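You operate a simulated robot arm through the tools that you are given. There is no shell and no other tool. Be economical: measure what you need, move in short steps, check, and stop when the job is done.

You are at the controls of a simulated robot arm. One attempt, no reset.

## Task
Pack the grey shallow tray on the top of the bench. At the end: the grey can from the top of the bench stands where the blue sieve stood; the blue sieve stands on top of the nut; the sleeve from the top of the bench is on the grey shallow tray; the yellow sieve is on the grey shallow tray; whatever was shut is shut again. Leave all else as you found it, and nothing knocked over.
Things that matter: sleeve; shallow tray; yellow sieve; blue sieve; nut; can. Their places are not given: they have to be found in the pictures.

It is judged by the outcome, as a careful person would: the job done as asked, and still so three seconds after it is handed in. It fails if anything else is knocked over, pushed out of place, dropped, spilled or broken.

## Robot
A 7-joint arm with a two-finger parallel gripper, fixed in place. Base frame: the origin is at the foot of the arm, x ahead of it, y to its left, z up; the work surface is at about z = 0.85. Lengths are in m, angles in degrees, forces in N, time in s.
With the tool pointing down near the work surface it reaches from about 0.24 to 0.68 m from the base axis. Its first joint turns from -66.0 to 66.0 degrees. Payload 2.4 kg.
Tool frame: the origin (TCP) lies between the finger pads and is the grasp point; the fingertips stand 0.03 m ahead of it; z points along the fingers, y is the line along which they close. Largest opening 0.094 m; finger width 0.028, thickness 0.01; the body of the gripper, 0.05 by 0.096 m, starts 0.055 m behind the TCP.
Orientation is that of the tool frame in the base frame, as a unit quaternion [w, x, y, z]. With the fingers straight down and closing along the base's y, the tool's x points along the base's -x, its y along +y and its z along -z.

## Interface
- The arm moves only by the tool send_rows. Its argument "increments" is a list of rows, each a list of 7 numbers: the turn, a rotation vector about the base's x, y, z in units of 4 degrees (1.0 is 4 degrees), then the shift along the base's x, y, z in units of 20 mm (1.0 is 20 mm), then the closure, from 0 (fully open) to 1 (shut). In form: [[rx, ry, rz, dx, dy, dz, gripper], ...]. A call has 1 to 10 rows; each row shifts and turns the commanded pose from where the row before left it. A call with a number of a shift or a turn outside -1 to 1 is refused whole. Each row takes 0.2 s and may step no farther than 0.05 m and 8.6 degrees from the row before; otherwise, or with a gripper value out of range, the whole call is refused. A pose out of reach is approached as far as the arm can. The call stops where the force on the tool passes 40 N (or 10 N more than at its start, if that is more) or the arm is blocked; 0.2 s more then pass. The fingers move at their own pace (about 0.153 m/s each) and stop on an object; they squeeze with about 30 N. The grip force told is the motor's: it shows also when the fingers shut on nothing. Time passes only in rows, and 0.2 s behind the last, so rows that do not move let the fingers close. It gives the time, the measured TCP pose, the force on the tool (base axes), the opening and the grip force at its end, in the units of the frame above (readings bear some noise).
- Cameras (640 x 400 px; columns grow to the right, rows downward): "scene" is fixed at [0.0311, 0.4666, 1.45]; the picture's right is [-0.81, -0.59, 0.00], its down [-0.30, 0.41, -0.86] and it looks along [0.51, -0.70, -0.50] (base axes); focal length 342 px, centre (320, 200). "wrist" rides on the gripper at [0.076, 0.014, -0.103] in the tool frame; the picture's right is [-0.18, 0.98, 0.00], its down [-0.75, -0.14, -0.64] and it looks along [-0.63, -0.12, 0.77] (tool axes); focal length 243 px, centre (320, 200).
- get_image(camera): a new picture of that camera. No time passes.
- probe_pixels(camera, pixels): for up to 12 pixels [column, row] of the newest picture of that camera ("zoom" is the newest enlarged one), the place [x, y, z] in the base frame of the surface seen there, good to about 0.002 m. No time passes.
- inspect(camera, box): a new picture of the part [left, top, right, bottom] of that camera's present view, enlarged. No time passes.
- finish_job(): hands the job in; it is judged then, once.

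Work in short steps. Measure before you move; look again where a grasp or a placing could have gone wrong, and mend it. You have 80 turns and 46 pictures in all, those below and enlarged ones among them. Open the gripper and draw the arm clear of the work before you hand the job in, unless the task says otherwise; then end with one line.

The tools are called after ">>>" as name(argument=value, ...) on one line, values as JSON. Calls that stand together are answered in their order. send_rows: Moves the arm, as the interface text tells. Its arguments: {"type":"object","properties":{"increments":{"type":"array"}},"required":["increments"]} The other tools are called the same way: get_image (camera) takes a picture; probe_pixels (camera, pixels) gives the place of the surface under pixels of a picture; inspect (camera, box) takes an enlarged picture of a part of a camera's view; finish_job () hands the job in.

At the start:

```text
time: 0.0
tool_pos: [0.3402, 0.0049, 1.1272]
tool_rot: [0.0, 0.0, 1.0, 0.001]
wrist_force: [0.5, 0.8, 0.4]
opening: 0.094
grip_force: 0.1
```

scene: 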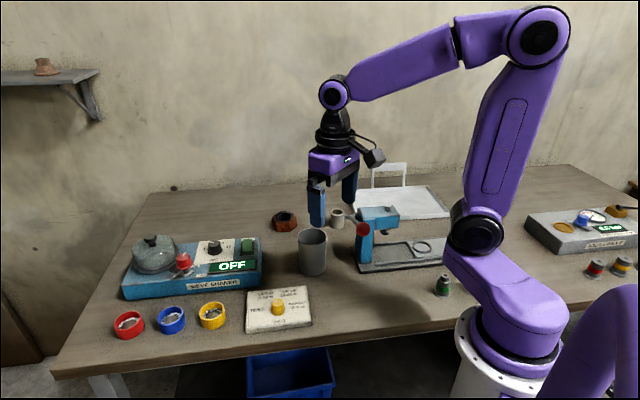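
wrist: 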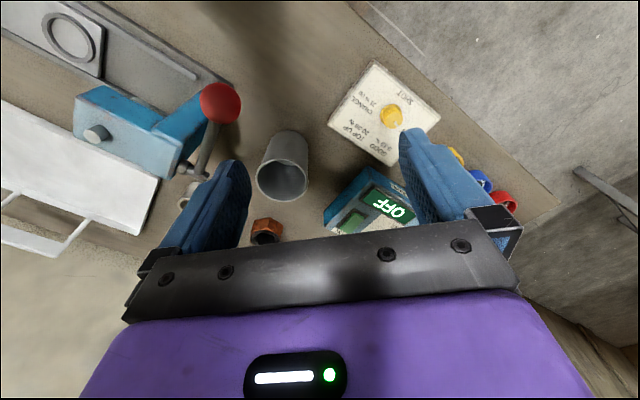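

The first pictures show red, blue and yellow rings (sieves) at about (129,324), (171,320), (212,315), a grey can at (312,250), a nut at (285,220), a small ring at (337,217), and a pale tray at (405,200). I'll enlarge both halves of the view to confirm.

>>> inspect(camera="scene", box=[100, 220, 320, 357])

>>> inspect(camera="scene", box=[260, 150, 480, 287])

```text
2.91 times, centred on (210, 288) of scene
```

zoom: 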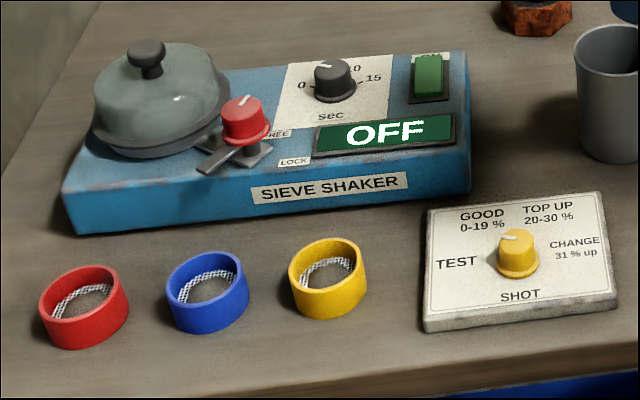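

```text
2.91 times, centred on (370, 218) of scene
```

zoom: 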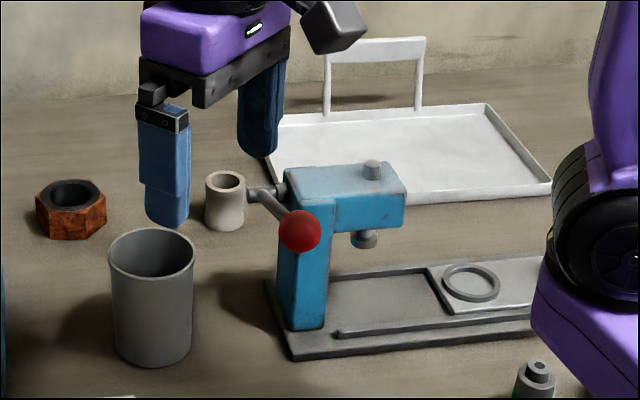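

The second zoom shows the can, nut, sleeve (zoom 225,200) and the pale tray with a handle. I measure them in the scene picture.

>>> get_image(camera="scene")

>>> probe_pixels(camera="zoom", pixels=[[153, 228], [110, 245], [195, 245], [150, 275], [152, 365], [225, 174], [206, 184], [244, 184], [225, 192], [223, 229], [72, 180], [70, 238]])

>>> probe_pixels(camera="zoom", pixels=[[37, 200], [106, 205], [72, 209], [40, 232], [104, 234], [350, 150], [450, 150], [486, 104], [551, 183], [330, 112], [420, 196], [325, 60]])

>>> probe_pixels(camera="scene", pixels=[[129, 311], [115, 320], [130, 338], [171, 307], [157, 317], [184, 314], [172, 333], [171, 320], [212, 303], [198, 312], [225, 309], [214, 328]])

```text
41 pictures are left
```

scene: 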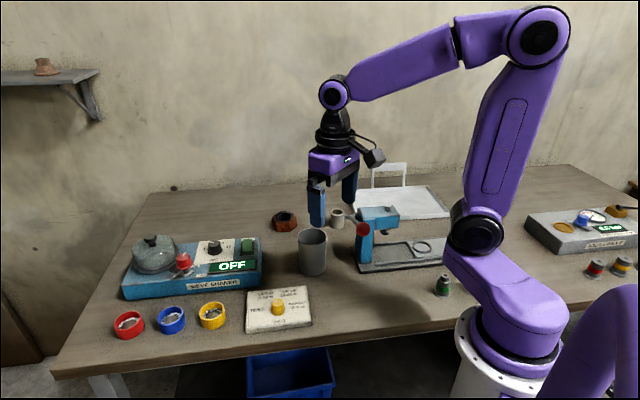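

```text
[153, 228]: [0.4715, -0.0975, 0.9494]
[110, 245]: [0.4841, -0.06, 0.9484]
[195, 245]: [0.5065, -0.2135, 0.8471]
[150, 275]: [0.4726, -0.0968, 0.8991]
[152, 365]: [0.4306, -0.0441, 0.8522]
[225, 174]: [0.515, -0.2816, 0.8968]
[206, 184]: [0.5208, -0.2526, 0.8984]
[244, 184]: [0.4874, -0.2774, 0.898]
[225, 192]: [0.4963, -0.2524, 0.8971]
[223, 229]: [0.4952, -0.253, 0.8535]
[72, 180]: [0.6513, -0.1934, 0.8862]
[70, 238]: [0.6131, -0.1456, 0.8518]
```

```text
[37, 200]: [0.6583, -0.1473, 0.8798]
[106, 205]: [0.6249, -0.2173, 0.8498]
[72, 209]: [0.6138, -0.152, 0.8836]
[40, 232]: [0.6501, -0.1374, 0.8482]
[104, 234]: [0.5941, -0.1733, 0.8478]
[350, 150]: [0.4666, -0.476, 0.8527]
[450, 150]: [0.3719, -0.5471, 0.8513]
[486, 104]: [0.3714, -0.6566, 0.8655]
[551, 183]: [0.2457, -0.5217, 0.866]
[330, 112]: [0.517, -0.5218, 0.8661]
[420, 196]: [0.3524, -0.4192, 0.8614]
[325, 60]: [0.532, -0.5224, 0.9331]
```

```text
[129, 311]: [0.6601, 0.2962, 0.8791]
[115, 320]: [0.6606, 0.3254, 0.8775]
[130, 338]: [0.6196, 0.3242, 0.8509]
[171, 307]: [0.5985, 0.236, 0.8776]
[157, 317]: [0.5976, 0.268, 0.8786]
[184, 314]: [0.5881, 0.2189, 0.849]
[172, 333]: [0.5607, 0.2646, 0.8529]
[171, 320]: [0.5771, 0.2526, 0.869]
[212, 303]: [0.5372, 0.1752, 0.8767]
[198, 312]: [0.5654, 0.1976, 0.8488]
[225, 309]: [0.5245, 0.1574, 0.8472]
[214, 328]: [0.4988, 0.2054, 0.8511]
```

The can is centred near (0.45,-0.07), the sleeve near (0.505,-0.266), the nut near (0.632,-0.17), blue near (0.58,0.25) and yellow near (0.518,0.19). Next I measure the obstacles (shaker knobs, press, lever) and the tray outline in the current scene picture.

>>> probe_pixels(camera="scene", pixels=[[151, 239], [183, 257], [214, 246], [262, 282], [124, 298], [246, 264], [363, 228], [347, 217], [378, 208], [398, 212], [278, 305], [372, 243]])

>>> probe_pixels(camera="scene", pixels=[[356, 195], [360, 205], [400, 216], [448, 213], [427, 186], [380, 190], [420, 205], [400, 190], [405, 165], [372, 166], [406, 205], [440, 285]])

>>> send_rows(increments=[[0, 0, 1, 0.6, 0.95, -0.2, 0.2], [0, 0, 1, 0.9, 0.95, -0.3, 0.2], [0, 0, 1, 0.9, 0.95, -0.3, 0.2], [0, 0, 1, 0.9, 0.95, -0.3, 0.2], [0, 0, 1, 0.9, 0.95, -0.3, 0.2], [0, 0, 1, 0.9, 0.9, -0.3, 0.2], [0, 0, 1, 0.9, 0.9, -0.3, 0.2], [0, 0, 1, 0.9, 0.9, -0.3, 0.2], [0, 0, 1, 0.9, 0.9, -0.3, 0.2], [0, 0, 1, 0.9, 0.9, -0.3, 0.2]])

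>>> get_image(camera="wrist")

```text
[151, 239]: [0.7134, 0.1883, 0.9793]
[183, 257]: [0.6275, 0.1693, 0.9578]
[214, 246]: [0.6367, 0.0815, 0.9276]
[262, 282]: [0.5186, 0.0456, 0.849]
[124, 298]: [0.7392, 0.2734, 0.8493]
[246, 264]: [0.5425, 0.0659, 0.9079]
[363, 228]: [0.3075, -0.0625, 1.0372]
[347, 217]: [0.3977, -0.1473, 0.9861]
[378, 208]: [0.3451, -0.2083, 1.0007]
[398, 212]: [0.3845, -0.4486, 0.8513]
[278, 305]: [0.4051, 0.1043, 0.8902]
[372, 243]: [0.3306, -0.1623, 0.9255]
```

```text
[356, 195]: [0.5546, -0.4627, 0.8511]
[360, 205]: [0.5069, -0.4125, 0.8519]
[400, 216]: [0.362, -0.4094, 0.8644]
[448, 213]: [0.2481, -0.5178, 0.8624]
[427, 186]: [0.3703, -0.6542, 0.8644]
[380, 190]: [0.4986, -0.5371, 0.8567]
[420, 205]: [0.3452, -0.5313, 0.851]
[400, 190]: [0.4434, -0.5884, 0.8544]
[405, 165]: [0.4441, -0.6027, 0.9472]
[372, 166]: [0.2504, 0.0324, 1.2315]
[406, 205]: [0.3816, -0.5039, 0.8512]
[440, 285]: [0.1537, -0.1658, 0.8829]
```

```text
time: 2.2
tool_pos: [0.5147, 0.19, 1.0691]
tool_rot: [0.0, -0.343, 0.939, 0.001]
wrist_force: [0.2, 0.0, 0.6]
opening: 0.0749
grip_force: 0.1
```

```text
40 pictures are left
```

wrist: 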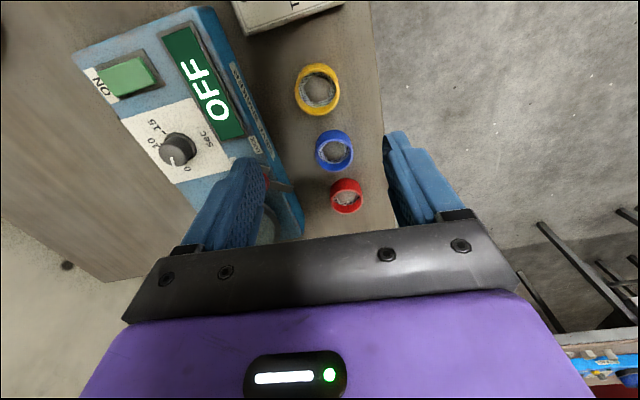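

Tray floor is about z 0.851 with a raised handle on its far side. In the wrist picture the yellow ring is at (317,90), blue at (334,151), red at (346,196); I probe their rims for precise centres.

>>> probe_pixels(camera="wrist", pixels=[[297, 88], [338, 88], [317, 66], [318, 108], [317, 90], [316, 151], [352, 151], [334, 132], [334, 166], [334, 152], [331, 193], [361, 193]])

>>> inspect(camera="wrist", box=[272, 50, 392, 225])

```text
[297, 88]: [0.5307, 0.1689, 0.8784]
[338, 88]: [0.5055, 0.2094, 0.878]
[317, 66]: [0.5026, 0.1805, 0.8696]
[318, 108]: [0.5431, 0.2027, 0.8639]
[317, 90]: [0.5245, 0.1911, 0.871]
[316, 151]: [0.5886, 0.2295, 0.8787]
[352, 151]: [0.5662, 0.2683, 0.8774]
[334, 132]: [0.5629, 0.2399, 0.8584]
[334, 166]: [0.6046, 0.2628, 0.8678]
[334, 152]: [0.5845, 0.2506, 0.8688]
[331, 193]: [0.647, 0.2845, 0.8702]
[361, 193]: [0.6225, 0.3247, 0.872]
```

```text
2.29 times, centred on (332, 138) of wrist
```

zoom: 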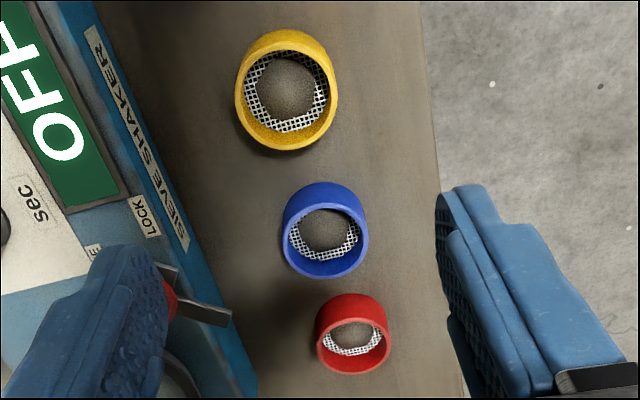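

Yellow is centred at about (0.519,0.1905) and blue at (0.579,0.250), with rims at z≈0.878. I lower over yellow with the fingers straddling across the row.

>>> send_rows(increments=[[0, 0, 0, 0.21, 0.03, -0.93, 0.2], [0, 0, 0, 0, 0, -0.93, 0.2], [0, 0, 0, 0, 0, -0.93, 0.2], [0, 0, 0, 0, 0, -0.93, 0.2], [0, 0, 0, 0, 0, -0.93, 0.2], [0, 0, 0, 0, 0, -0.93, 0.2], [0, 0, 0, 0, 0, -0.93, 0.2], [0, 0, 0, 0, 0, -0.93, 0.2], [0, 0, 0, 0, 0, -0.93, 0.2], [0, 0, 0, 0, 0, -0.8, 0.2]])

>>> get_image(camera="wrist")

```text
time: 4.4
tool_pos: [0.52, 0.1905, 0.8846]
tool_rot: [0.0, -0.343, 0.939, 0.0]
wrist_force: [0.9, 0.6, -0.6]
opening: 0.0753
grip_force: 0.1
```

```text
38 pictures are left
```

wrist: 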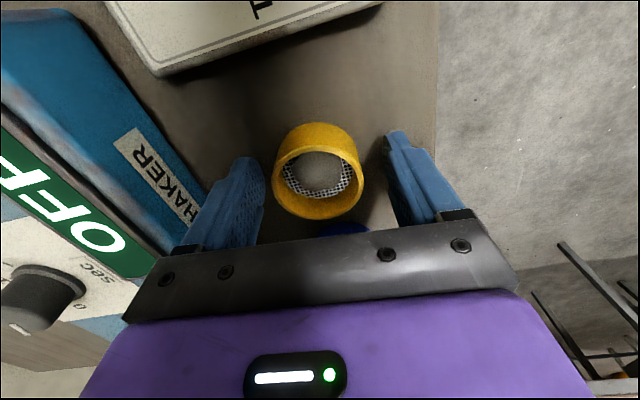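

The yellow ring (318,170) sits centred between the fingers. I check it against the TCP by probing its rim.

>>> probe_pixels(camera="wrist", pixels=[[275, 172], [361, 172], [318, 126], [317, 207], [252, 190], [395, 160], [318, 145], [318, 200]])

>>> send_rows(increments=[[0, 0, 0, 0, 0, 0, 0.35], [0, 0, 0, 0, 0, 0, 0.55], [0, 0, 0, 0, 0, 0, 0.8], [0, 0, 0, 0, 0, 0, 0.8]])

```text
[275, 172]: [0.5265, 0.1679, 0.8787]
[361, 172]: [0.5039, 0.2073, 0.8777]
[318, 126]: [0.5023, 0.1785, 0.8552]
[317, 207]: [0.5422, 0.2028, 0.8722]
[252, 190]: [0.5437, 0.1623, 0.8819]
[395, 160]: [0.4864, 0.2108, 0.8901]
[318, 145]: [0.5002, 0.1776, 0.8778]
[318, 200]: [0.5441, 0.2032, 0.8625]
```

```text
time: 5.4
tool_pos: [0.519, 0.1902, 0.8857]
tool_rot: [0.0, -0.342, 0.94, 0.0]
wrist_force: [0.4, 1.3, 2.9]
opening: 0.0512
grip_force: 29.6
```

Gripped at 0.051 m opening. I lift straight up, then turn back and carry toward the tray at height.

>>> send_rows(increments=[[0, 0, 0, 0, 0, 1, 0.8], [0, 0, 0, 0, 0, 1, 0.8], [0, 0, 0, 0, 0, 1, 0.8], [0, 0, 0, 0, 0, 1, 0.8], [0, 0, 0, 0, 0, 1, 0.8], [0, 0, -1, 0, 0, 1, 0.8], [0, 0, -1, 0, 0, 1, 0.8], [0, 0, -1, 0, 0, 1, 0.8], [0, 0, -1, 0, 0, 1, 0.8], [0, 0, -1, 0, -1, 1, 0.8]])

>>> send_rows(increments=[[0, 0, -1, 0, -1, 0.5, 0.8], [0, 0, -1, 0, -1, 0.5, 0.8], [0, 0, -1, 0, -1, 0, 0.8], [0, 0, -1, 0, -1, 0, 0.8], [0, 0, -1, 0, -1, 0, 0.8], [0, 0, -1, 0, -1, 0, 0.8], [0, 0, -1, 0, -1, 0, 0.8], [0, 0, -1, 0, -1, 0, 0.8], [0, 0, -1, 0, -1, 0, 0.8], [0, 0, -1, 0, -1, 0, 0.8]])

>>> send_rows(increments=[[0, 0, -1, 0, -1, 0, 0.8], [0, 0, -1, 0, -1, 0, 0.8], [0, 0, -1, 0, -1, 0, 0.8], [0, 0, -1, 0, -1, 0, 0.8], [0, 0, -1, 0, -1, 0, 0.8], [0, 0, 0, 0, -1, 0, 0.8], [0, 0, 0, 0, -1, 0, 0.8], [0, 0, 0, 0, -1, 0, 0.8], [0, 0, 0, 0, -1, 0, 0.8], [0, 0, 0, 0, -1, 0, 0.8]])

>>> get_image(camera="wrist")

>>> get_image(camera="scene")

```text
time: 7.6
tool_pos: [0.5195, 0.1699, 1.0866]
tool_rot: [0.0, -0.174, 0.985, 0.0]
wrist_force: [-0.6, 0.0, -0.8]
opening: 0.0511
grip_force: 30.0
```

```text
time: 9.8
tool_pos: [0.5187, -0.0299, 1.1053]
tool_rot: [0.0, 0.173, 0.985, 0.0]
wrist_force: [-0.1, -0.3, -1.9]
opening: 0.051
grip_force: 30.0
```

```text
time: 12.0
tool_pos: [0.5179, -0.2294, 1.1055]
tool_rot: [0.0, 0.342, 0.94, -0.001]
wrist_force: [0.2, -0.1, -0.1]
opening: 0.0512
grip_force: 29.6
```

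```text
37 pictures are left
```

wrist: 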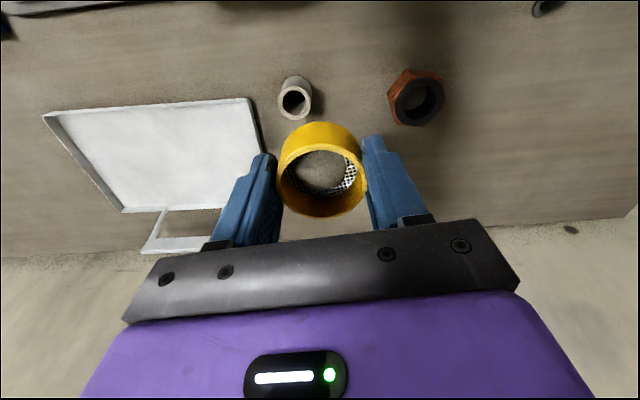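

```text
36 pictures are left
```

scene: 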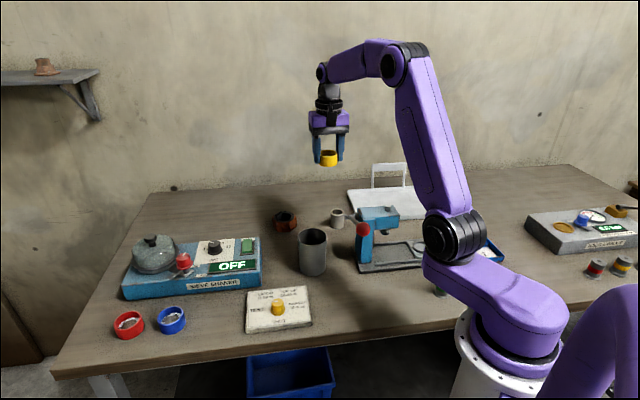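

Picture shows a previously hidden blue-edged item at scene (490,252), beside the arm. I enlarge there and probe the tray in the wrist view.

>>> inspect(camera="scene", box=[400, 180, 560, 300])

>>> probe_pixels(camera="wrist", pixels=[[45, 115], [248, 99], [122, 211], [260, 150], [145, 250], [165, 208], [205, 240], [150, 150], [215, 130], [294, 80], [294, 103], [415, 98]])

>>> probe_pixels(camera="scene", pixels=[[488, 250], [500, 258], [415, 186], [372, 187], [372, 166], [405, 187], [349, 200], [443, 211], [370, 215]])

```text
3.33 times, centred on (480, 240) of scene
```

zoom: 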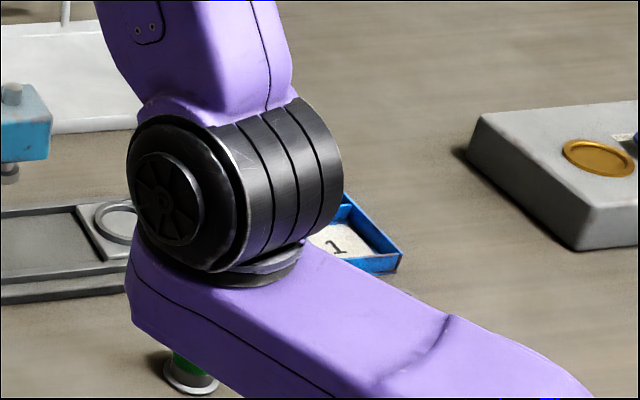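

```text
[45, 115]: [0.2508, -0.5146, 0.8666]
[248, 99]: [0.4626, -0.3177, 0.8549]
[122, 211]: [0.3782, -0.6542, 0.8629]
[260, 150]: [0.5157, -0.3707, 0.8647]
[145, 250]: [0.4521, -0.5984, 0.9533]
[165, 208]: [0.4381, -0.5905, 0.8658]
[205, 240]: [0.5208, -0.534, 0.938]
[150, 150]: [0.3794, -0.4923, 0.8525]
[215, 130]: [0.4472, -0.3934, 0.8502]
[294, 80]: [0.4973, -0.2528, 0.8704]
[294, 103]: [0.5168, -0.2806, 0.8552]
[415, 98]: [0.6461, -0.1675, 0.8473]
```

```text
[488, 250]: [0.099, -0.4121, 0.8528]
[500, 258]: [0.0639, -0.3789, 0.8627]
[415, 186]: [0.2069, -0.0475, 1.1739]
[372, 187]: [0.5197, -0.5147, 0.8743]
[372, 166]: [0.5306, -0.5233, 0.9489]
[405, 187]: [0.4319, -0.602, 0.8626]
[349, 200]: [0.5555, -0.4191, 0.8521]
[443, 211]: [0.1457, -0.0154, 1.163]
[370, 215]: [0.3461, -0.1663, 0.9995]
```

The blue-edged thing is a small blue numbered tray, so the pale tray (corners about (0.463,-0.318), (0.250,-0.515), (0.378,-0.654)) is the target. I carry yellow to (0.362,-0.511) at height.

>>> send_rows(increments=[[0, 0, 0, -0.52, -0.94, 0, 0.8], [0, 0, 0, -0.52, -0.94, 0, 0.8], [0, 0, 0, -0.52, -0.94, 0, 0.8], [0, 0, 0, -0.52, -0.94, 0, 0.8], [0, 0, 0, -0.52, -0.94, 0, 0.8], [0, 0, 0, -0.52, -0.94, 0, 0.8], [0, 0, 0, -0.52, -0.94, 0, 0.8], [0, 0, 0, -0.52, -0.94, 0, 0.8]])

>>> send_rows(increments=[[0, 0, 0, -0.52, -0.94, 0, 0.8], [0, 0, 0, -0.52, -0.94, 0, 0.8], [0, 0, 0, -0.52, -0.94, 0, 0.8], [0, 0, 0, -0.52, -0.94, 0, 0.8], [0, 0, 0, -0.52, -0.94, 0, 0.8], [0, 0, 0, -0.52, -0.94, 0, 0.8], [0, 0, 0, -0.52, -0.94, 0, 0.8], [0, 0, 0, 0, 0, -1, 0.8], [0, 0, 0, 0, 0, -1, 0.8]])

>>> get_image(camera="wrist")

```text
time: 13.8
tool_pos: [0.4359, -0.3793, 1.1066]
tool_rot: [-0.001, 0.342, 0.94, 0.001]
wrist_force: [0.2, 0.1, -0.8]
opening: 0.051
grip_force: 30.1
```

```text
time: 15.8
tool_pos: [0.3632, -0.5121, 1.0669]
tool_rot: [0.0, 0.342, 0.94, 0.0]
wrist_force: [-0.4, 0.6, -0.6]
opening: 0.051
grip_force: 29.3
```

```text
34 pictures are left
```

wrist: 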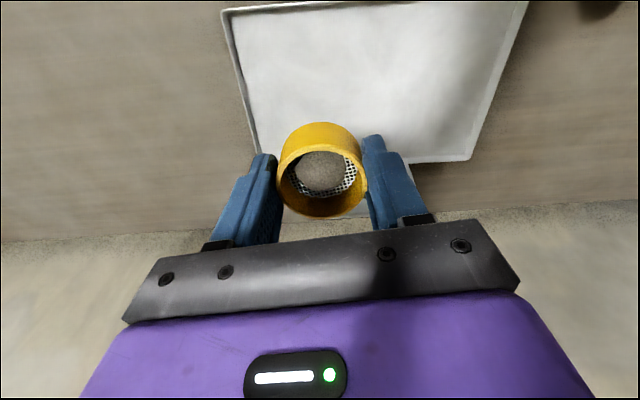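

The spot beneath the TCP projects to about (320,78), inside the tray. I lower until the ring just meets the tray floor.

>>> send_rows(increments=[[0, 0, 0, 0, 0, -1, 0.8], [0, 0, 0, 0, 0, -1, 0.8], [0, 0, 0, 0, 0, -1, 0.8], [0, 0, 0, 0, 0, -1, 0.8], [0, 0, 0, 0, 0, -1, 0.8], [0, 0, 0, 0, 0, -1, 0.8], [0, 0, 0, 0, 0, -1, 0.8], [0, 0, 0, 0, 0, -1, 0.8], [0, 0, 0, 0, 0, -0.7, 0.8], [0, 0, 0, 0, 0, 0, 0.8]])

```text
time: 18.0
tool_pos: [0.3634, -0.5113, 0.892]
tool_rot: [0.0, 0.341, 0.94, 0.0]
wrist_force: [-0.5, -0.7, -1.1]
opening: 0.051
grip_force: 29.7
```

No contact yet; small steps down until a force shows.

>>> send_rows(increments=[[0, 0, 0, 0, 0, -0.1, 0.8], [0, 0, 0, 0, 0, -0.1, 0.8]])

```text
time: 18.6
tool_pos: [0.3643, -0.5123, 0.889]
tool_rot: [0.001, 0.342, 0.94, -0.001]
wrist_force: [-4.2, 6.2, 21.2]
opening: 0.0512
grip_force: 30.1
```

Force 21 N: the ring is on the tray. I open and rise.

>>> send_rows(increments=[[0, 0, 0, 0, 0, 0, 0.4], [0, 0, 0, 0, 0, 0, 0.2], [0, 0, 0, 0, 0, 0.5, 0.2], [0, 0, 0, 0, 0, 1, 0.2], [0, 0, 0, 0, 0, 1, 0.2], [0, 0, 0, 0, 0, 1, 0.2], [0, 0, 0, 0, 0, 1, 0.2], [0, 0, 0, 0, 0, 1, 0.2], [0, 0, 0, 0, 0, 1, 0.2], [0, 0, 0, 0, 0, 1, 0.2]])

>>> get_image(camera="wrist")

```text
time: 20.8
tool_pos: [0.3633, -0.5102, 1.0388]
tool_rot: [0.0, 0.342, 0.94, 0.0]
wrist_force: [0.1, 0.0, 0.8]
opening: 0.0752
grip_force: 0.1
```

```text
33 pictures are left
```

wrist: 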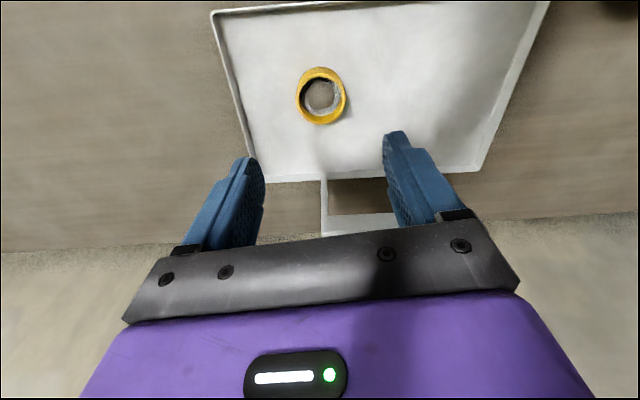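

Yellow stands in the tray. I go above the sleeve near (0.506,-0.267), turning the wrist +20° to keep the fingers clear of the tray corner.

>>> send_rows(increments=[[0, 0, 0, 0.5, 0.9, 0.2, 0.2], [0, 0, 0, 0.55, 0.94, 0.2, 0.2], [0, 0, 0, 0.55, 0.94, 0.2, 0.2], [0, 0, 0, 0.55, 0.94, 0.2, 0.2], [0, 0, 1, 0.55, 0.94, 0.2, 0.2], [0, 0, 1, 0.55, 0.94, 0.1, 0.2], [0, 0, 1, 0.55, 0.94, 0, 0.2], [0, 0, 1, 0.55, 0.94, 0, 0.2], [0, 0, 1, 0.55, 0.94, 0, 0.2], [0, 0, 0, 0.55, 0.94, 0, 0.2]])

>>> send_rows(increments=[[0, 0, 0, 0.55, 0.94, 0, 0.2], [0, 0, 0, 0.55, 0.94, 0, 0.2], [0, 0, 0, 0.55, 0.94, 0, 0.2]])

>>> get_image(camera="wrist")

```text
time: 23.0
tool_pos: [0.4726, -0.3244, 1.06]
tool_rot: [0.0, 0.173, 0.985, 0.001]
wrist_force: [0.2, -0.6, 0.0]
opening: 0.0752
grip_force: 0.1
```

```text
time: 23.8
tool_pos: [0.5047, -0.2678, 1.0584]
tool_rot: [0.0, 0.173, 0.985, -0.002]
wrist_force: [-0.4, 0.5, 0.2]
opening: 0.0751
grip_force: 0.1
```

```text
32 pictures are left
```

wrist: 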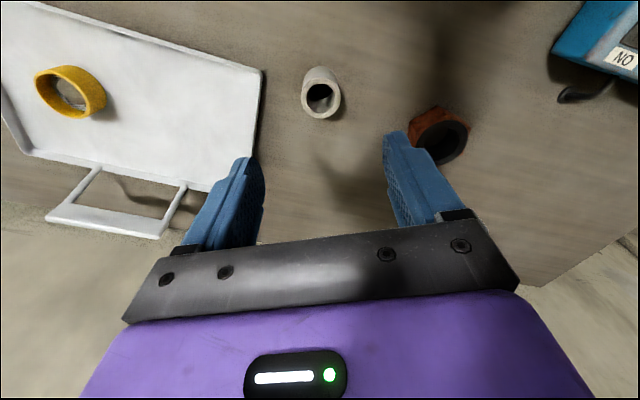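

The sleeve is at (321,98) and the nut at (440,135). I probe both.

>>> probe_pixels(camera="wrist", pixels=[[303, 97], [340, 97], [321, 82], [321, 116], [304, 85], [338, 80], [412, 130], [467, 128], [440, 108], [443, 160], [580, 92], [443, 140]])

>>> inspect(camera="wrist", box=[280, 50, 480, 175])

```text
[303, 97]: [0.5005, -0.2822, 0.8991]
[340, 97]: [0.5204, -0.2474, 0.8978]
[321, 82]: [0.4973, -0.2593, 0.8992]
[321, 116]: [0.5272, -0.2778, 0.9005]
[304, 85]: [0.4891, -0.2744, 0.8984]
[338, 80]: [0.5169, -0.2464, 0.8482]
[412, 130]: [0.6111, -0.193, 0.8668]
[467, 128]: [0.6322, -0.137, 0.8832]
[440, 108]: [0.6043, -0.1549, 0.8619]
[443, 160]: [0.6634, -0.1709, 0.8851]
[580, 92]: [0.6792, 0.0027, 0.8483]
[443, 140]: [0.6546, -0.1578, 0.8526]
```

```text
3.20 times, centred on (380, 112) of wrist
```

zoom: 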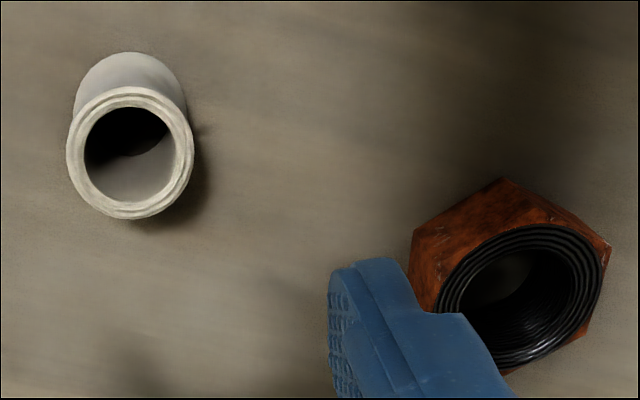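

Sleeve centre is about (0.511,-0.266), diameter ~0.038, top 0.899. I descend to z≈0.896 and close on it.

>>> send_rows(increments=[[0, 0, 0, 0.3, 0.07, -0.9, 0.2], [0, 0, 0, 0, 0, -0.9, 0.2], [0, 0, 0, 0, 0, -0.9, 0.2], [0, 0, 0, 0, 0, -0.9, 0.2], [0, 0, 0, 0, 0, -0.9, 0.2], [0, 0, 0, 0, 0, -0.9, 0.2], [0, 0, 0, 0, 0, -0.9, 0.2], [0, 0, 0, 0, 0, -0.9, 0.2], [0, 0, 0, 0, 0, -0.9, 0.2]])

>>> send_rows(increments=[[0, 0, 0, 0, 0, 0, 0.45], [0, 0, 0, 0, 0, 0, 0.7], [0, 0, 0, 0, 0, 0, 0.85], [0, 0, 0, 0, 0, 0, 0.85]])

>>> get_image(camera="wrist")

```text
time: 25.8
tool_pos: [0.5111, -0.2663, 0.8965]
tool_rot: [0.0, 0.174, 0.985, 0.0]
wrist_force: [0.4, 0.8, -0.9]
opening: 0.0751
grip_force: 0.1
```

```text
time: 26.8
tool_pos: [0.5115, -0.265, 0.8974]
tool_rot: [0.0, 0.173, 0.985, -0.001]
wrist_force: [-0.2, -0.8, -0.1]
opening: 0.0409
grip_force: 29.7
```

```text
30 pictures are left
```

wrist: 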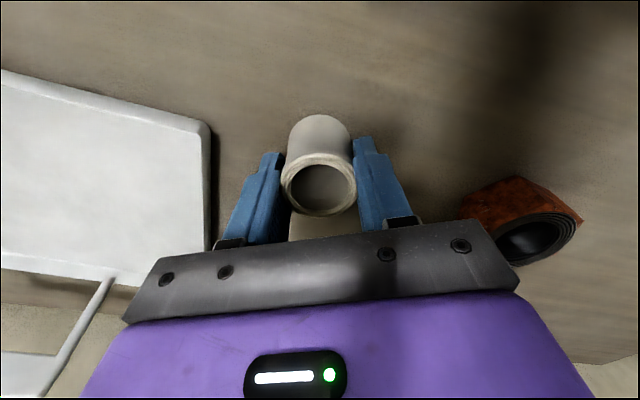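

Sleeve gripped at 0.041 m. Lift and carry to (0.45,-0.43) above the tray.

>>> send_rows(increments=[[0, 0, 0, 0, 0, 1, 0.85], [0, 0, 0, 0, 0, 1, 0.85], [0, 0, 0, 0, 0, 1, 0.85], [0, 0, 0, 0, 0, 1, 0.85], [0, 0, 0, 0, 0, 1, 0.85], [0, 0, 0, 0, 0, 0.5, 0.85], [0, 0, 0, -0.34, -0.92, 0, 0.85], [0, 0, 0, -0.34, -0.92, 0, 0.85], [0, 0, 0, -0.34, -0.92, 0, 0.85], [0, 0, 0, -0.34, -0.92, 0, 0.85]])

>>> send_rows(increments=[[0, 0, 0, -0.34, -0.92, 0, 0.85], [0, 0, 0, -0.34, -0.92, 0, 0.85], [0, 0, 0, -0.34, -0.92, 0, 0.85], [0, 0, 0, -0.34, -0.92, 0, 0.85], [0, 0, 0, -0.34, -0.92, 0, 0.85], [0, 0, 0, 0, 0, -1, 0.85], [0, 0, 0, 0, 0, -1, 0.85]])

>>> get_image(camera="wrist")

```text
time: 29.0
tool_pos: [0.484, -0.3412, 1.0065]
tool_rot: [0.0, 0.173, 0.985, 0.0]
wrist_force: [-0.6, -0.6, -2.4]
opening: 0.041
grip_force: 30.1
```

```text
time: 30.6
tool_pos: [0.4495, -0.4317, 0.9675]
tool_rot: [0.001, 0.174, 0.985, 0.0]
wrist_force: [-0.6, 0.4, -2.8]
opening: 0.0408
grip_force: 29.6
```

```text
29 pictures are left
```

wrist: 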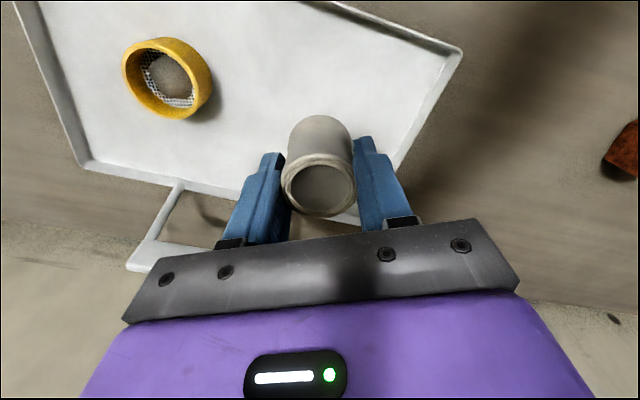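

Clear of the yellow ring and inside the tray; lowering to just above contact and then in small steps.

>>> send_rows(increments=[[0, 0, 0, 0, 0, -1, 0.85], [0, 0, 0, 0, 0, -1, 0.85], [0, 0, 0, 0, 0, -1, 0.85], [0, 0, 0, 0, 0, -0.2, 0.85], [0, 0, 0, 0, 0, 0, 0.85]])

>>> send_rows(increments=[[0, 0, 0, 0, 0, -0.1, 0.85]])

```text
time: 31.8
tool_pos: [0.4488, -0.4318, 0.9035]
tool_rot: [0.0, 0.174, 0.985, 0.0]
wrist_force: [-0.1, 0.4, -3.4]
opening: 0.0407
grip_force: 29.6
```

```text
time: 32.2
tool_pos: [0.4505, -0.4327, 0.9017]
tool_rot: [0.0, 0.174, 0.985, 0.0]
wrist_force: [0.1, 0.3, -3.5]
opening: 0.0409
grip_force: 30.2
```

No contact yet; another small step.

>>> send_rows(increments=[[0, 0, 0, 0, 0, -0.08, 0.85]])

```text
time: 32.6
tool_pos: [0.45, -0.4323, 0.9011]
tool_rot: [0.001, 0.173, 0.985, 0.001]
wrist_force: [-3.2, 1.7, 7.4]
opening: 0.041
grip_force: 30.2
```

Contact (force up ~11 N). Release and rise.

>>> send_rows(increments=[[0, 0, 0, 0, 0, 0, 0.4], [0, 0, 0, 0, 0, 0, 0.2], [0, 0, 0, 0, 0, 0, 0.2], [0, 0, 0, 0, 0, 1, 0.2], [0, 0, 0, 0, 0, 1, 0.2], [0, 0, 0, 0, 0, 1, 0.2], [0, 0, 0, 0, 0, 1, 0.2], [0, 0, 0, 0, 0, 1, 0.2], [0, 0, 0, 0, 0, 1, 0.2], [0, 0, 0, 0, 0, 1, 0.2]])

>>> get_image(camera="wrist")

```text
time: 34.8
tool_pos: [0.4498, -0.4326, 1.0385]
tool_rot: [-0.001, 0.173, 0.985, 0.0]
wrist_force: [-0.2, 0.0, 0.2]
opening: 0.0752
grip_force: 0.1
```

```text
28 pictures are left
```

wrist: 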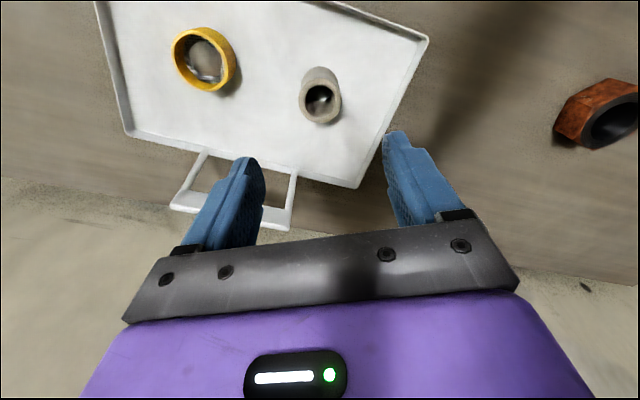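

Both items stand in the tray. On the way to blue I pass over the nut to measure its centre precisely.

>>> send_rows(increments=[[0, 0, 0, 0.55, 0.96, 0.4, 0.2], [0, 0, 0, 0.55, 0.96, 0.4, 0.2], [0, 0, 0, 0.55, 0.96, 0.4, 0.2], [0, 0, 0, 0.55, 0.96, 0.4, 0.2], [0, 0, 0, 0.55, 0.96, 0.4, 0.2], [0, 0, 0, 0.55, 0.96, 0.4, 0.2], [0, 0, 0, 0.55, 0.96, 0.4, 0.2], [0, 0, 0, 0.55, 0.96, 0.2, 0.2], [0, 0, 0, 0.55, 0.96, 0, 0.2], [0, 0, 0, 0.55, 0.96, 0, 0.2]])

>>> send_rows(increments=[[0, 0, 1, 0.7, 0.96, 0, 0.2], [0, 0, 1, 0.7, 0.96, 0, 0.2], [0, 0, 1, 0.7, 0.96, 0, 0.2], [0, 0, 1, 0.7, 0.8, 0, 0.2], [0, 0, 1, 0.7, 0, 0, 0.2]])

>>> inspect(camera="wrist", box=[220, 20, 420, 145])

```text
time: 37.0
tool_pos: [0.5606, -0.2399, 1.1014]
tool_rot: [0.0, 0.173, 0.985, -0.001]
wrist_force: [-0.1, -0.9, -0.4]
opening: 0.0751
grip_force: 0.1
```

```text
time: 38.2
tool_pos: [0.63, -0.1671, 1.0991]
tool_rot: [-0.001, -0.001, 1.0, 0.0]
wrist_force: [0.3, -0.1, -0.3]
opening: 0.0754
grip_force: 0.0
```

```text
3.20 times, centred on (320, 82) of wrist
```

zoom: 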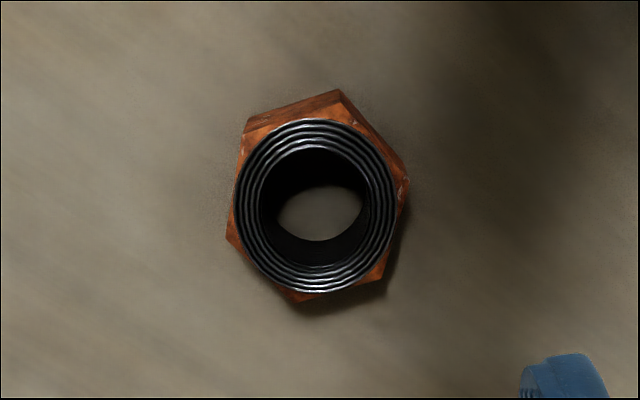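

The nut's bore shows round from (234,206) to (397,206) in the zoom. Probing the top rim and corners.

>>> probe_pixels(camera="zoom", pixels=[[233, 206], [399, 206], [316, 117], [316, 295], [248, 138], [346, 116], [402, 185], [382, 272], [300, 296], [236, 232], [258, 265], [378, 143]])

```text
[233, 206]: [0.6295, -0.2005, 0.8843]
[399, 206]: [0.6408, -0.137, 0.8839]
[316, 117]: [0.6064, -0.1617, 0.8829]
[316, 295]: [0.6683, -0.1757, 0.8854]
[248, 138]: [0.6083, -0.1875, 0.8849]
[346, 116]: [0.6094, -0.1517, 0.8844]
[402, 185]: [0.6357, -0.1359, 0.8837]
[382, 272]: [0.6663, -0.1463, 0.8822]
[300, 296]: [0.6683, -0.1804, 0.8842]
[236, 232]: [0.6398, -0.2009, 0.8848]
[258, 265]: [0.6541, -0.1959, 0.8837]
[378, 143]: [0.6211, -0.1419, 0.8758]
```

The bore mouth is ~0.064 m, wider than the 0.051 m sieve, so I need the profile of the black ribbed inside. Probing along a radius.

>>> probe_pixels(camera="zoom", pixels=[[240, 206], [247, 206], [254, 206], [260, 206], [266, 206], [272, 206], [282, 206], [316, 285], [316, 275], [316, 265], [316, 255], [316, 246]])

>>> probe_pixels(camera="zoom", pixels=[[392, 206], [385, 206], [378, 206], [372, 206], [366, 206], [358, 206], [316, 125], [316, 135], [316, 145], [316, 155], [316, 170], [316, 210]])

```text
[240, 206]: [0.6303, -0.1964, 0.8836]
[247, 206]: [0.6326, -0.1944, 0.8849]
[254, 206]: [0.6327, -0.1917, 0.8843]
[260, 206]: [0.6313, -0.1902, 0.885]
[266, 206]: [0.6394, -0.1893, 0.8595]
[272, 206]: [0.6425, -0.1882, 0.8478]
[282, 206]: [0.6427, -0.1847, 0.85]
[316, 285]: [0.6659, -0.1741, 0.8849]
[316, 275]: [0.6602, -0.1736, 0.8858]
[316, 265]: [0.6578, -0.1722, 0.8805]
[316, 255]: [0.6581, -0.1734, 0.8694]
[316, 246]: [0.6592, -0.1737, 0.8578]
```

```text
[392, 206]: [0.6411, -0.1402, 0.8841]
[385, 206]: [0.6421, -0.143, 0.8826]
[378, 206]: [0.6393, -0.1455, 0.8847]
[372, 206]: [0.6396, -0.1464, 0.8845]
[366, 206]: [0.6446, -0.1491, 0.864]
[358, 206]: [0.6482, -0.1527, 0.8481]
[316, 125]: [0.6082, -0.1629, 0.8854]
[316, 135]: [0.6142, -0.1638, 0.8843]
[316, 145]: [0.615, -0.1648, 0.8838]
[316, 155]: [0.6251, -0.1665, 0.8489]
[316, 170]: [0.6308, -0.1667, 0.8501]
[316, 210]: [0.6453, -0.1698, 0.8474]
```

The nut's top is flat at z 0.8845 with a bore of ~0.044 m centred at (0.6365,-0.1685), so the sieve can stand on it. Now over to the blue sieve with a +40° turn.

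>>> send_rows(increments=[[0, 0, 0, -0.12, 1, 0, 0.2], [0, 0, 0, -0.12, 1, 0, 0.2], [0, 0, 1, -0.12, 1, 0, 0.2], [0, 0, 1, -0.12, 1, 0, 0.2], [0, 0, 1, -0.12, 1, 0, 0.2], [0, 0, 1, -0.12, 1, 0, 0.2], [0, 0, 1, -0.12, 1, 0, 0.2], [0, 0, 1, -0.12, 1, 0, 0.2], [0, 0, 1, -0.12, 1, 0, 0.2], [0, 0, 1, -0.12, 1, 0, 0.2]])

>>> send_rows(increments=[[0, 0, 1, -0.12, 1, 0, 0.2], [0, 0, 1, -0.12, 1, 0, 0.2], [0, 0, 0, -0.12, 1, 0, 0.2], [0, 0, 0, -0.12, 1, 0, 0.2], [0, 0, 0, -0.12, 1, 0, 0.2], [0, 0, 0, -0.12, 1, 0, 0.2], [0, 0, 0, -0.12, 1, 0, 0.2], [0, 0, 0, -0.12, 1, 0, 0.2], [0, 0, 0, -0.12, 1, 0, 0.2], [0, 0, 0, -0.12, 1, 0, 0.2]])

>>> send_rows(increments=[[0, 0, 0, -0.15, 0.85, -1, 0.2], [0, 0, 0, 0, 0, -1, 0.2], [0, 0, 0, 0, 0, -1, 0.2], [0, 0, 0, 0, 0, -1, 0.2]])

>>> inspect(camera="wrist", box=[240, 60, 400, 160])

```text
time: 40.4
tool_pos: [0.6053, 0.0332, 1.1014]
tool_rot: [0.0, -0.276, 0.961, 0.0]
wrist_force: [0.4, 0.2, -0.5]
opening: 0.0753
grip_force: 0.0
```

```text
time: 42.6
tool_pos: [0.5819, 0.2333, 1.1007]
tool_rot: [0.0, -0.341, 0.94, -0.001]
wrist_force: [-0.5, -0.2, -0.2]
opening: 0.0753
grip_force: 0.0
```

```text
time: 43.6
tool_pos: [0.5795, 0.2507, 1.0196]
tool_rot: [0.0, -0.343, 0.939, -0.001]
wrist_force: [-0.9, 0.1, 0.1]
opening: 0.075
grip_force: 0.1
```

```text
4.00 times, centred on (320, 110) of wrist
```

zoom: 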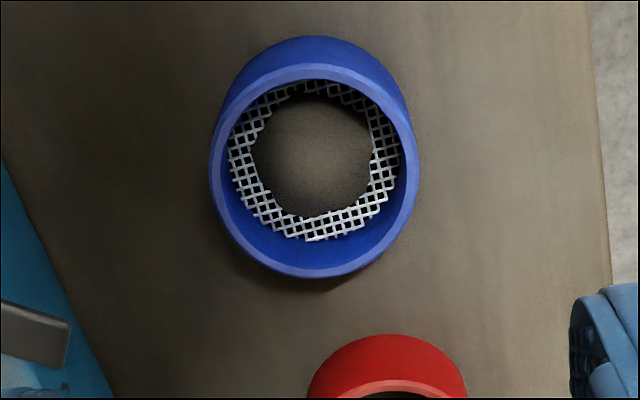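

Blue's rim runs from (210,170) to (418,170), top (313,70), bottom (313,272). Probing it.

>>> probe_pixels(camera="zoom", pixels=[[214, 172], [413, 172], [313, 70], [313, 270], [242, 100], [385, 100], [242, 243], [385, 243]])

```text
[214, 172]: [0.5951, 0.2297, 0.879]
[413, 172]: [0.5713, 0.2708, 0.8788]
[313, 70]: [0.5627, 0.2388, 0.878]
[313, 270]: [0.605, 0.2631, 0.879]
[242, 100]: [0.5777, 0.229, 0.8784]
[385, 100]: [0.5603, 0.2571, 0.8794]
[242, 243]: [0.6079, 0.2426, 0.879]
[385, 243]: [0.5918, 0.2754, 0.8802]
```

Blue's centre is (0.584,0.251). I correct +4.5 mm in x, descend and close.

>>> send_rows(increments=[[0, 0, 0, 0.22, 0, -0.9, 0.2], [0, 0, 0, 0, 0, -0.9, 0.2], [0, 0, 0, 0, 0, -0.9, 0.2], [0, 0, 0, 0, 0, -0.9, 0.2], [0, 0, 0, 0, 0, -0.9, 0.2], [0, 0, 0, 0, 0, -0.9, 0.2], [0, 0, 0, 0, 0, -0.9, 0.2], [0, 0, 0, 0, 0, -0.4, 0.2]])

>>> get_image(camera="wrist")

>>> probe_pixels(camera="wrist", pixels=[[275, 172], [361, 172], [318, 126], [317, 207], [318, 145], [318, 217], [318, 142], [318, 213]])

```text
time: 45.4
tool_pos: [0.5841, 0.2513, 0.8864]
tool_rot: [0.0, -0.342, 0.94, 0.0]
wrist_force: [0.5, 0.7, 0.0]
opening: 0.0752
grip_force: 0.0
```

```text
25 pictures are left
```

wrist: 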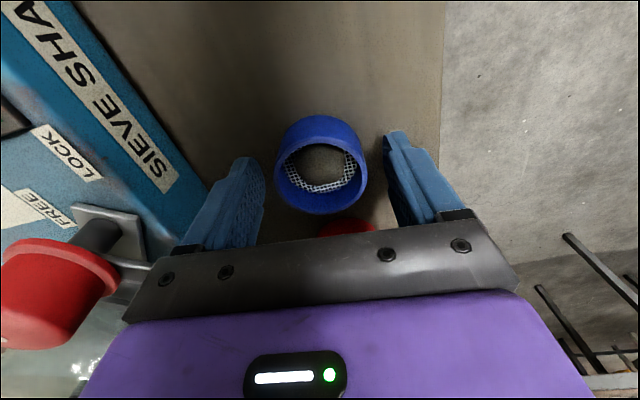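

```text
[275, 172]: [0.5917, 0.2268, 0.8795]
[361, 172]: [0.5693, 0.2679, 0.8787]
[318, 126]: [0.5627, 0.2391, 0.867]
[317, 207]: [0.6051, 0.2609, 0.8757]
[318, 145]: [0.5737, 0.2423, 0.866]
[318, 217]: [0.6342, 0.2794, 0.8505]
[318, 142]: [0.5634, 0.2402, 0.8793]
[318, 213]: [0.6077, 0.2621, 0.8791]
```

Centred well, red knob clear. Close and lift straight up.

>>> send_rows(increments=[[0, 0, 0, 0, 0, 0, 0.35], [0, 0, 0, 0, 0, 0, 0.55], [0, 0, 0, 0, 0, 0, 0.8], [0, 0, 0, 0, 0, 0, 0.8]])

>>> send_rows(increments=[[0, 0, 0, 0, 0, 0.5, 0.8], [0, 0, 0, 0, 0, 1, 0.8], [0, 0, 0, 0, 0, 1, 0.8], [0, 0, 0, 0, 0, 1, 0.8], [0, 0, 0, 0, 0, 1, 0.8], [0, 0, 0, 0, 0, 1, 0.8], [0, 0, 0, 0, 0, 1, 0.8], [0, 0, 0, 0, 0, 1, 0.8], [0, 0, 0, 0, 0, 1, 0.8], [0, 0, 0, 0, 0, 1, 0.8]])

```text
time: 46.4
tool_pos: [0.5826, 0.2505, 0.8855]
tool_rot: [0.0, -0.342, 0.94, 0.0]
wrist_force: [1.0, -0.2, 0.9]
opening: 0.0513
grip_force: 30.0
```

```text
time: 48.6
tool_pos: [0.5825, 0.2495, 1.0773]
tool_rot: [0.0, -0.343, 0.939, 0.0]
wrist_force: [0.2, 0.3, -0.8]
opening: 0.0513
grip_force: 30.2
```

Carry the blue sieve back to above the nut, turning the wrist back 40°.

>>> send_rows(increments=[[0, 0, 0, 0.12, -1, 0.5, 0.8], [0, 0, 0, 0.12, -1, 0.5, 0.8], [0, 0, 0, 0.12, -1, 0, 0.8], [0, 0, -1, 0.12, -1, 0, 0.8], [0, 0, -1, 0.12, -1, 0, 0.8], [0, 0, -1, 0.12, -1, 0, 0.8], [0, 0, -1, 0.12, -1, 0, 0.8], [0, 0, -1, 0.12, -1, 0, 0.8], [0, 0, -1, 0.12, -1, 0, 0.8], [0, 0, -1, 0.12, -1, 0, 0.8]])

>>> send_rows(increments=[[0, 0, -1, 0.12, -1, 0, 0.8], [0, 0, -1, 0.12, -1, 0, 0.8], [0, 0, -1, 0.12, -1, 0, 0.8], [0, 0, 0, 0.12, -1, 0, 0.8], [0, 0, 0, 0.12, -1, 0, 0.8], [0, 0, 0, 0.12, -1, 0, 0.8], [0, 0, 0, 0.12, -1, 0, 0.8], [0, 0, 0, 0.12, -1, 0, 0.8], [0, 0, 0, 0.12, -1, 0, 0.8], [0, 0, 0, 0.12, -1, 0, 0.8]])

>>> send_rows(increments=[[0, 0, 0, 0.25, -0.92, -0.5, 0.8], [0, 0, 0, 0, 0, -1, 0.8], [0, 0, 0, 0, 0, -1, 0.8], [0, 0, 0, 0, 0, -1, 0.8], [0, 0, 0, 0, 0, -1, 0.8], [0, 0, 0, 0, 0, 0, 0.8]])

>>> get_image(camera="wrist")

```text
time: 50.8
tool_pos: [0.6078, 0.0507, 1.0948]
tool_rot: [0.0, -0.103, 0.995, 0.0]
wrist_force: [0.1, 0.5, -2.3]
opening: 0.0511
grip_force: 30.1
```

```text
time: 53.0
tool_pos: [0.6319, -0.1498, 1.0956]
tool_rot: [0.0, 0.0, 1.0, 0.0]
wrist_force: [0.0, -0.4, -1.0]
opening: 0.0509
grip_force: 29.8
```

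```text
time: 54.4
tool_pos: [0.6367, -0.1673, 1.0051]
tool_rot: [0.001, 0.0, 1.0, 0.0]
wrist_force: [-0.3, 0.4, -1.0]
opening: 0.0512
grip_force: 30.0
```

```text
24 pictures are left
```

wrist: 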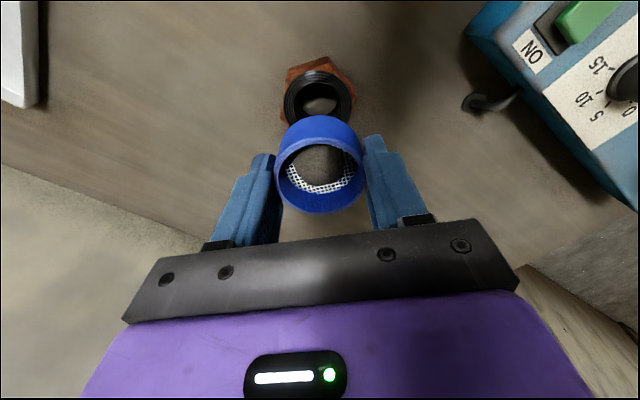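

Aligned above the nut (318,95). Contact is expected at TCP z≈0.920; I stop just above and check.

>>> send_rows(increments=[[0, 0, 0, 0, -0.04, -1, 0.8], [0, 0, 0, 0, 0, -1, 0.8], [0, 0, 0, 0, 0, -1, 0.8], [0, 0, 0, 0, 0, -0.95, 0.8], [0, 0, 0, 0, 0, 0, 0.8]])

>>> inspect(camera="wrist", box=[240, 90, 400, 230])

>>> inspect(camera="scene", box=[240, 170, 340, 240])

```text
time: 55.6
tool_pos: [0.637, -0.1691, 0.9282]
tool_rot: [0.0, 0.0, 1.0, 0.0]
wrist_force: [0.4, 0.5, -1.1]
opening: 0.0511
grip_force: 30.0
```

```text
2.86 times, centred on (320, 160) of wrist
```

zoom: 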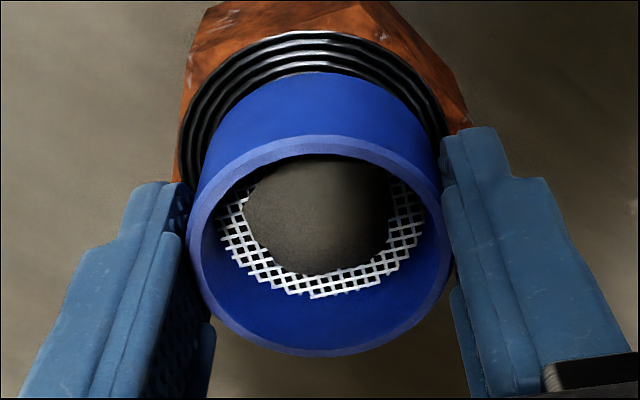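

```text
5.71 times, centred on (290, 205) of scene
```

zoom: 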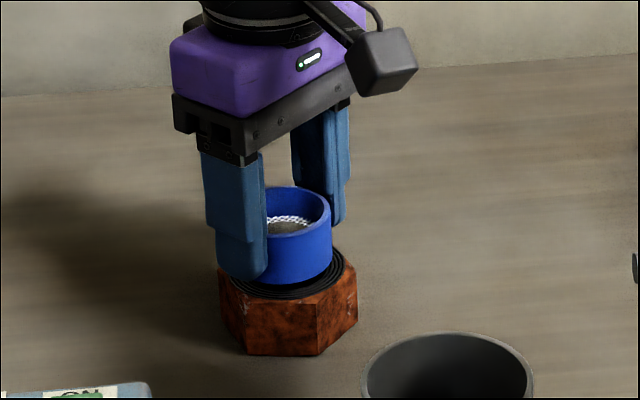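

Well centred over the nut. Final small steps to contact.

>>> send_rows(increments=[[0, 0, 0, 0, 0, -0.15, 0.8], [0, 0, 0, 0, 0, -0.1, 0.8]])

```text
time: 56.2
tool_pos: [0.6354, -0.1692, 0.9221]
tool_rot: [0.0, 0.0, 1.0, 0.0]
wrist_force: [0.5, 0.1, -1.2]
opening: 0.0509
grip_force: 29.8
```

Not touching yet; one more 1.5 mm step.

>>> send_rows(increments=[[0, 0, 0, 0, 0, -0.08, 0.8]])

```text
time: 56.6
tool_pos: [0.6365, -0.1696, 0.9207]
tool_rot: [0.0, 0.0, 1.0, 0.001]
wrist_force: [-2.2, -0.1, 5.0]
opening: 0.0512
grip_force: 29.5
```

Contact began (z force +6 N). Release gently and rise.

>>> send_rows(increments=[[0, 0, 0, 0, 0, -0.02, 0.8], [0, 0, 0, 0, 0, 0, 0.4], [0, 0, 0, 0, 0, 0, 0.2], [0, 0, 0, 0, 0, 0, 0.2], [0, 0, 0, 0, 0, 0.5, 0.2], [0, 0, 0, 0, 0, 1, 0.2], [0, 0, 0, 0, 0, 1, 0.2], [0, 0, 0, 0, 0, 1, 0.2], [0, 0, 0, 0, 0, 1, 0.2], [0, 0, 0, 0, 0, 1, 0.2]])

>>> get_image(camera="wrist")

>>> inspect(camera="scene", box=[240, 180, 360, 290])

```text
time: 58.8
tool_pos: [0.6375, -0.1691, 1.0299]
tool_rot: [0.001, 0.0, 1.0, 0.001]
wrist_force: [-0.2, 0.3, 0.2]
opening: 0.0749
grip_force: 0.0
```

```text
21 pictures are left
```

wrist: 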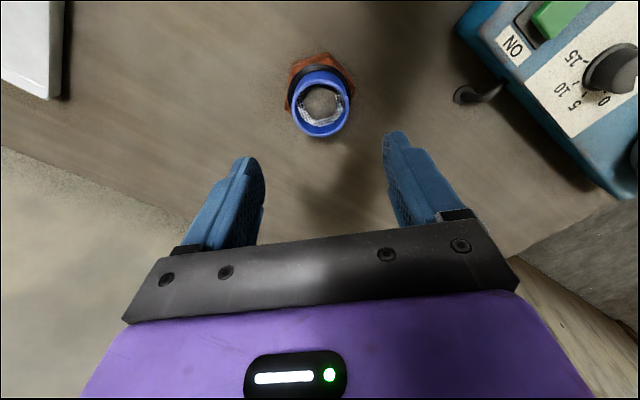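

```text
3.64 times, centred on (300, 235) of scene
```

zoom: 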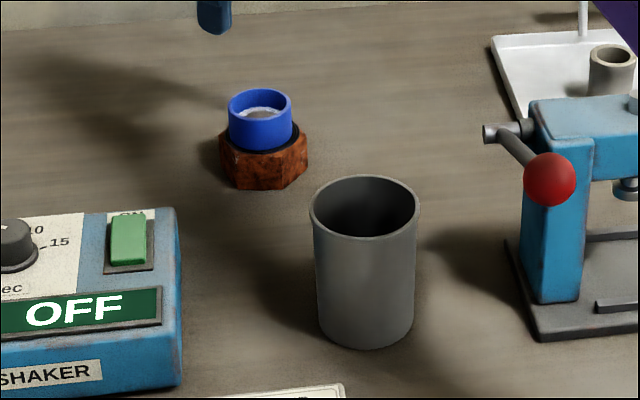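

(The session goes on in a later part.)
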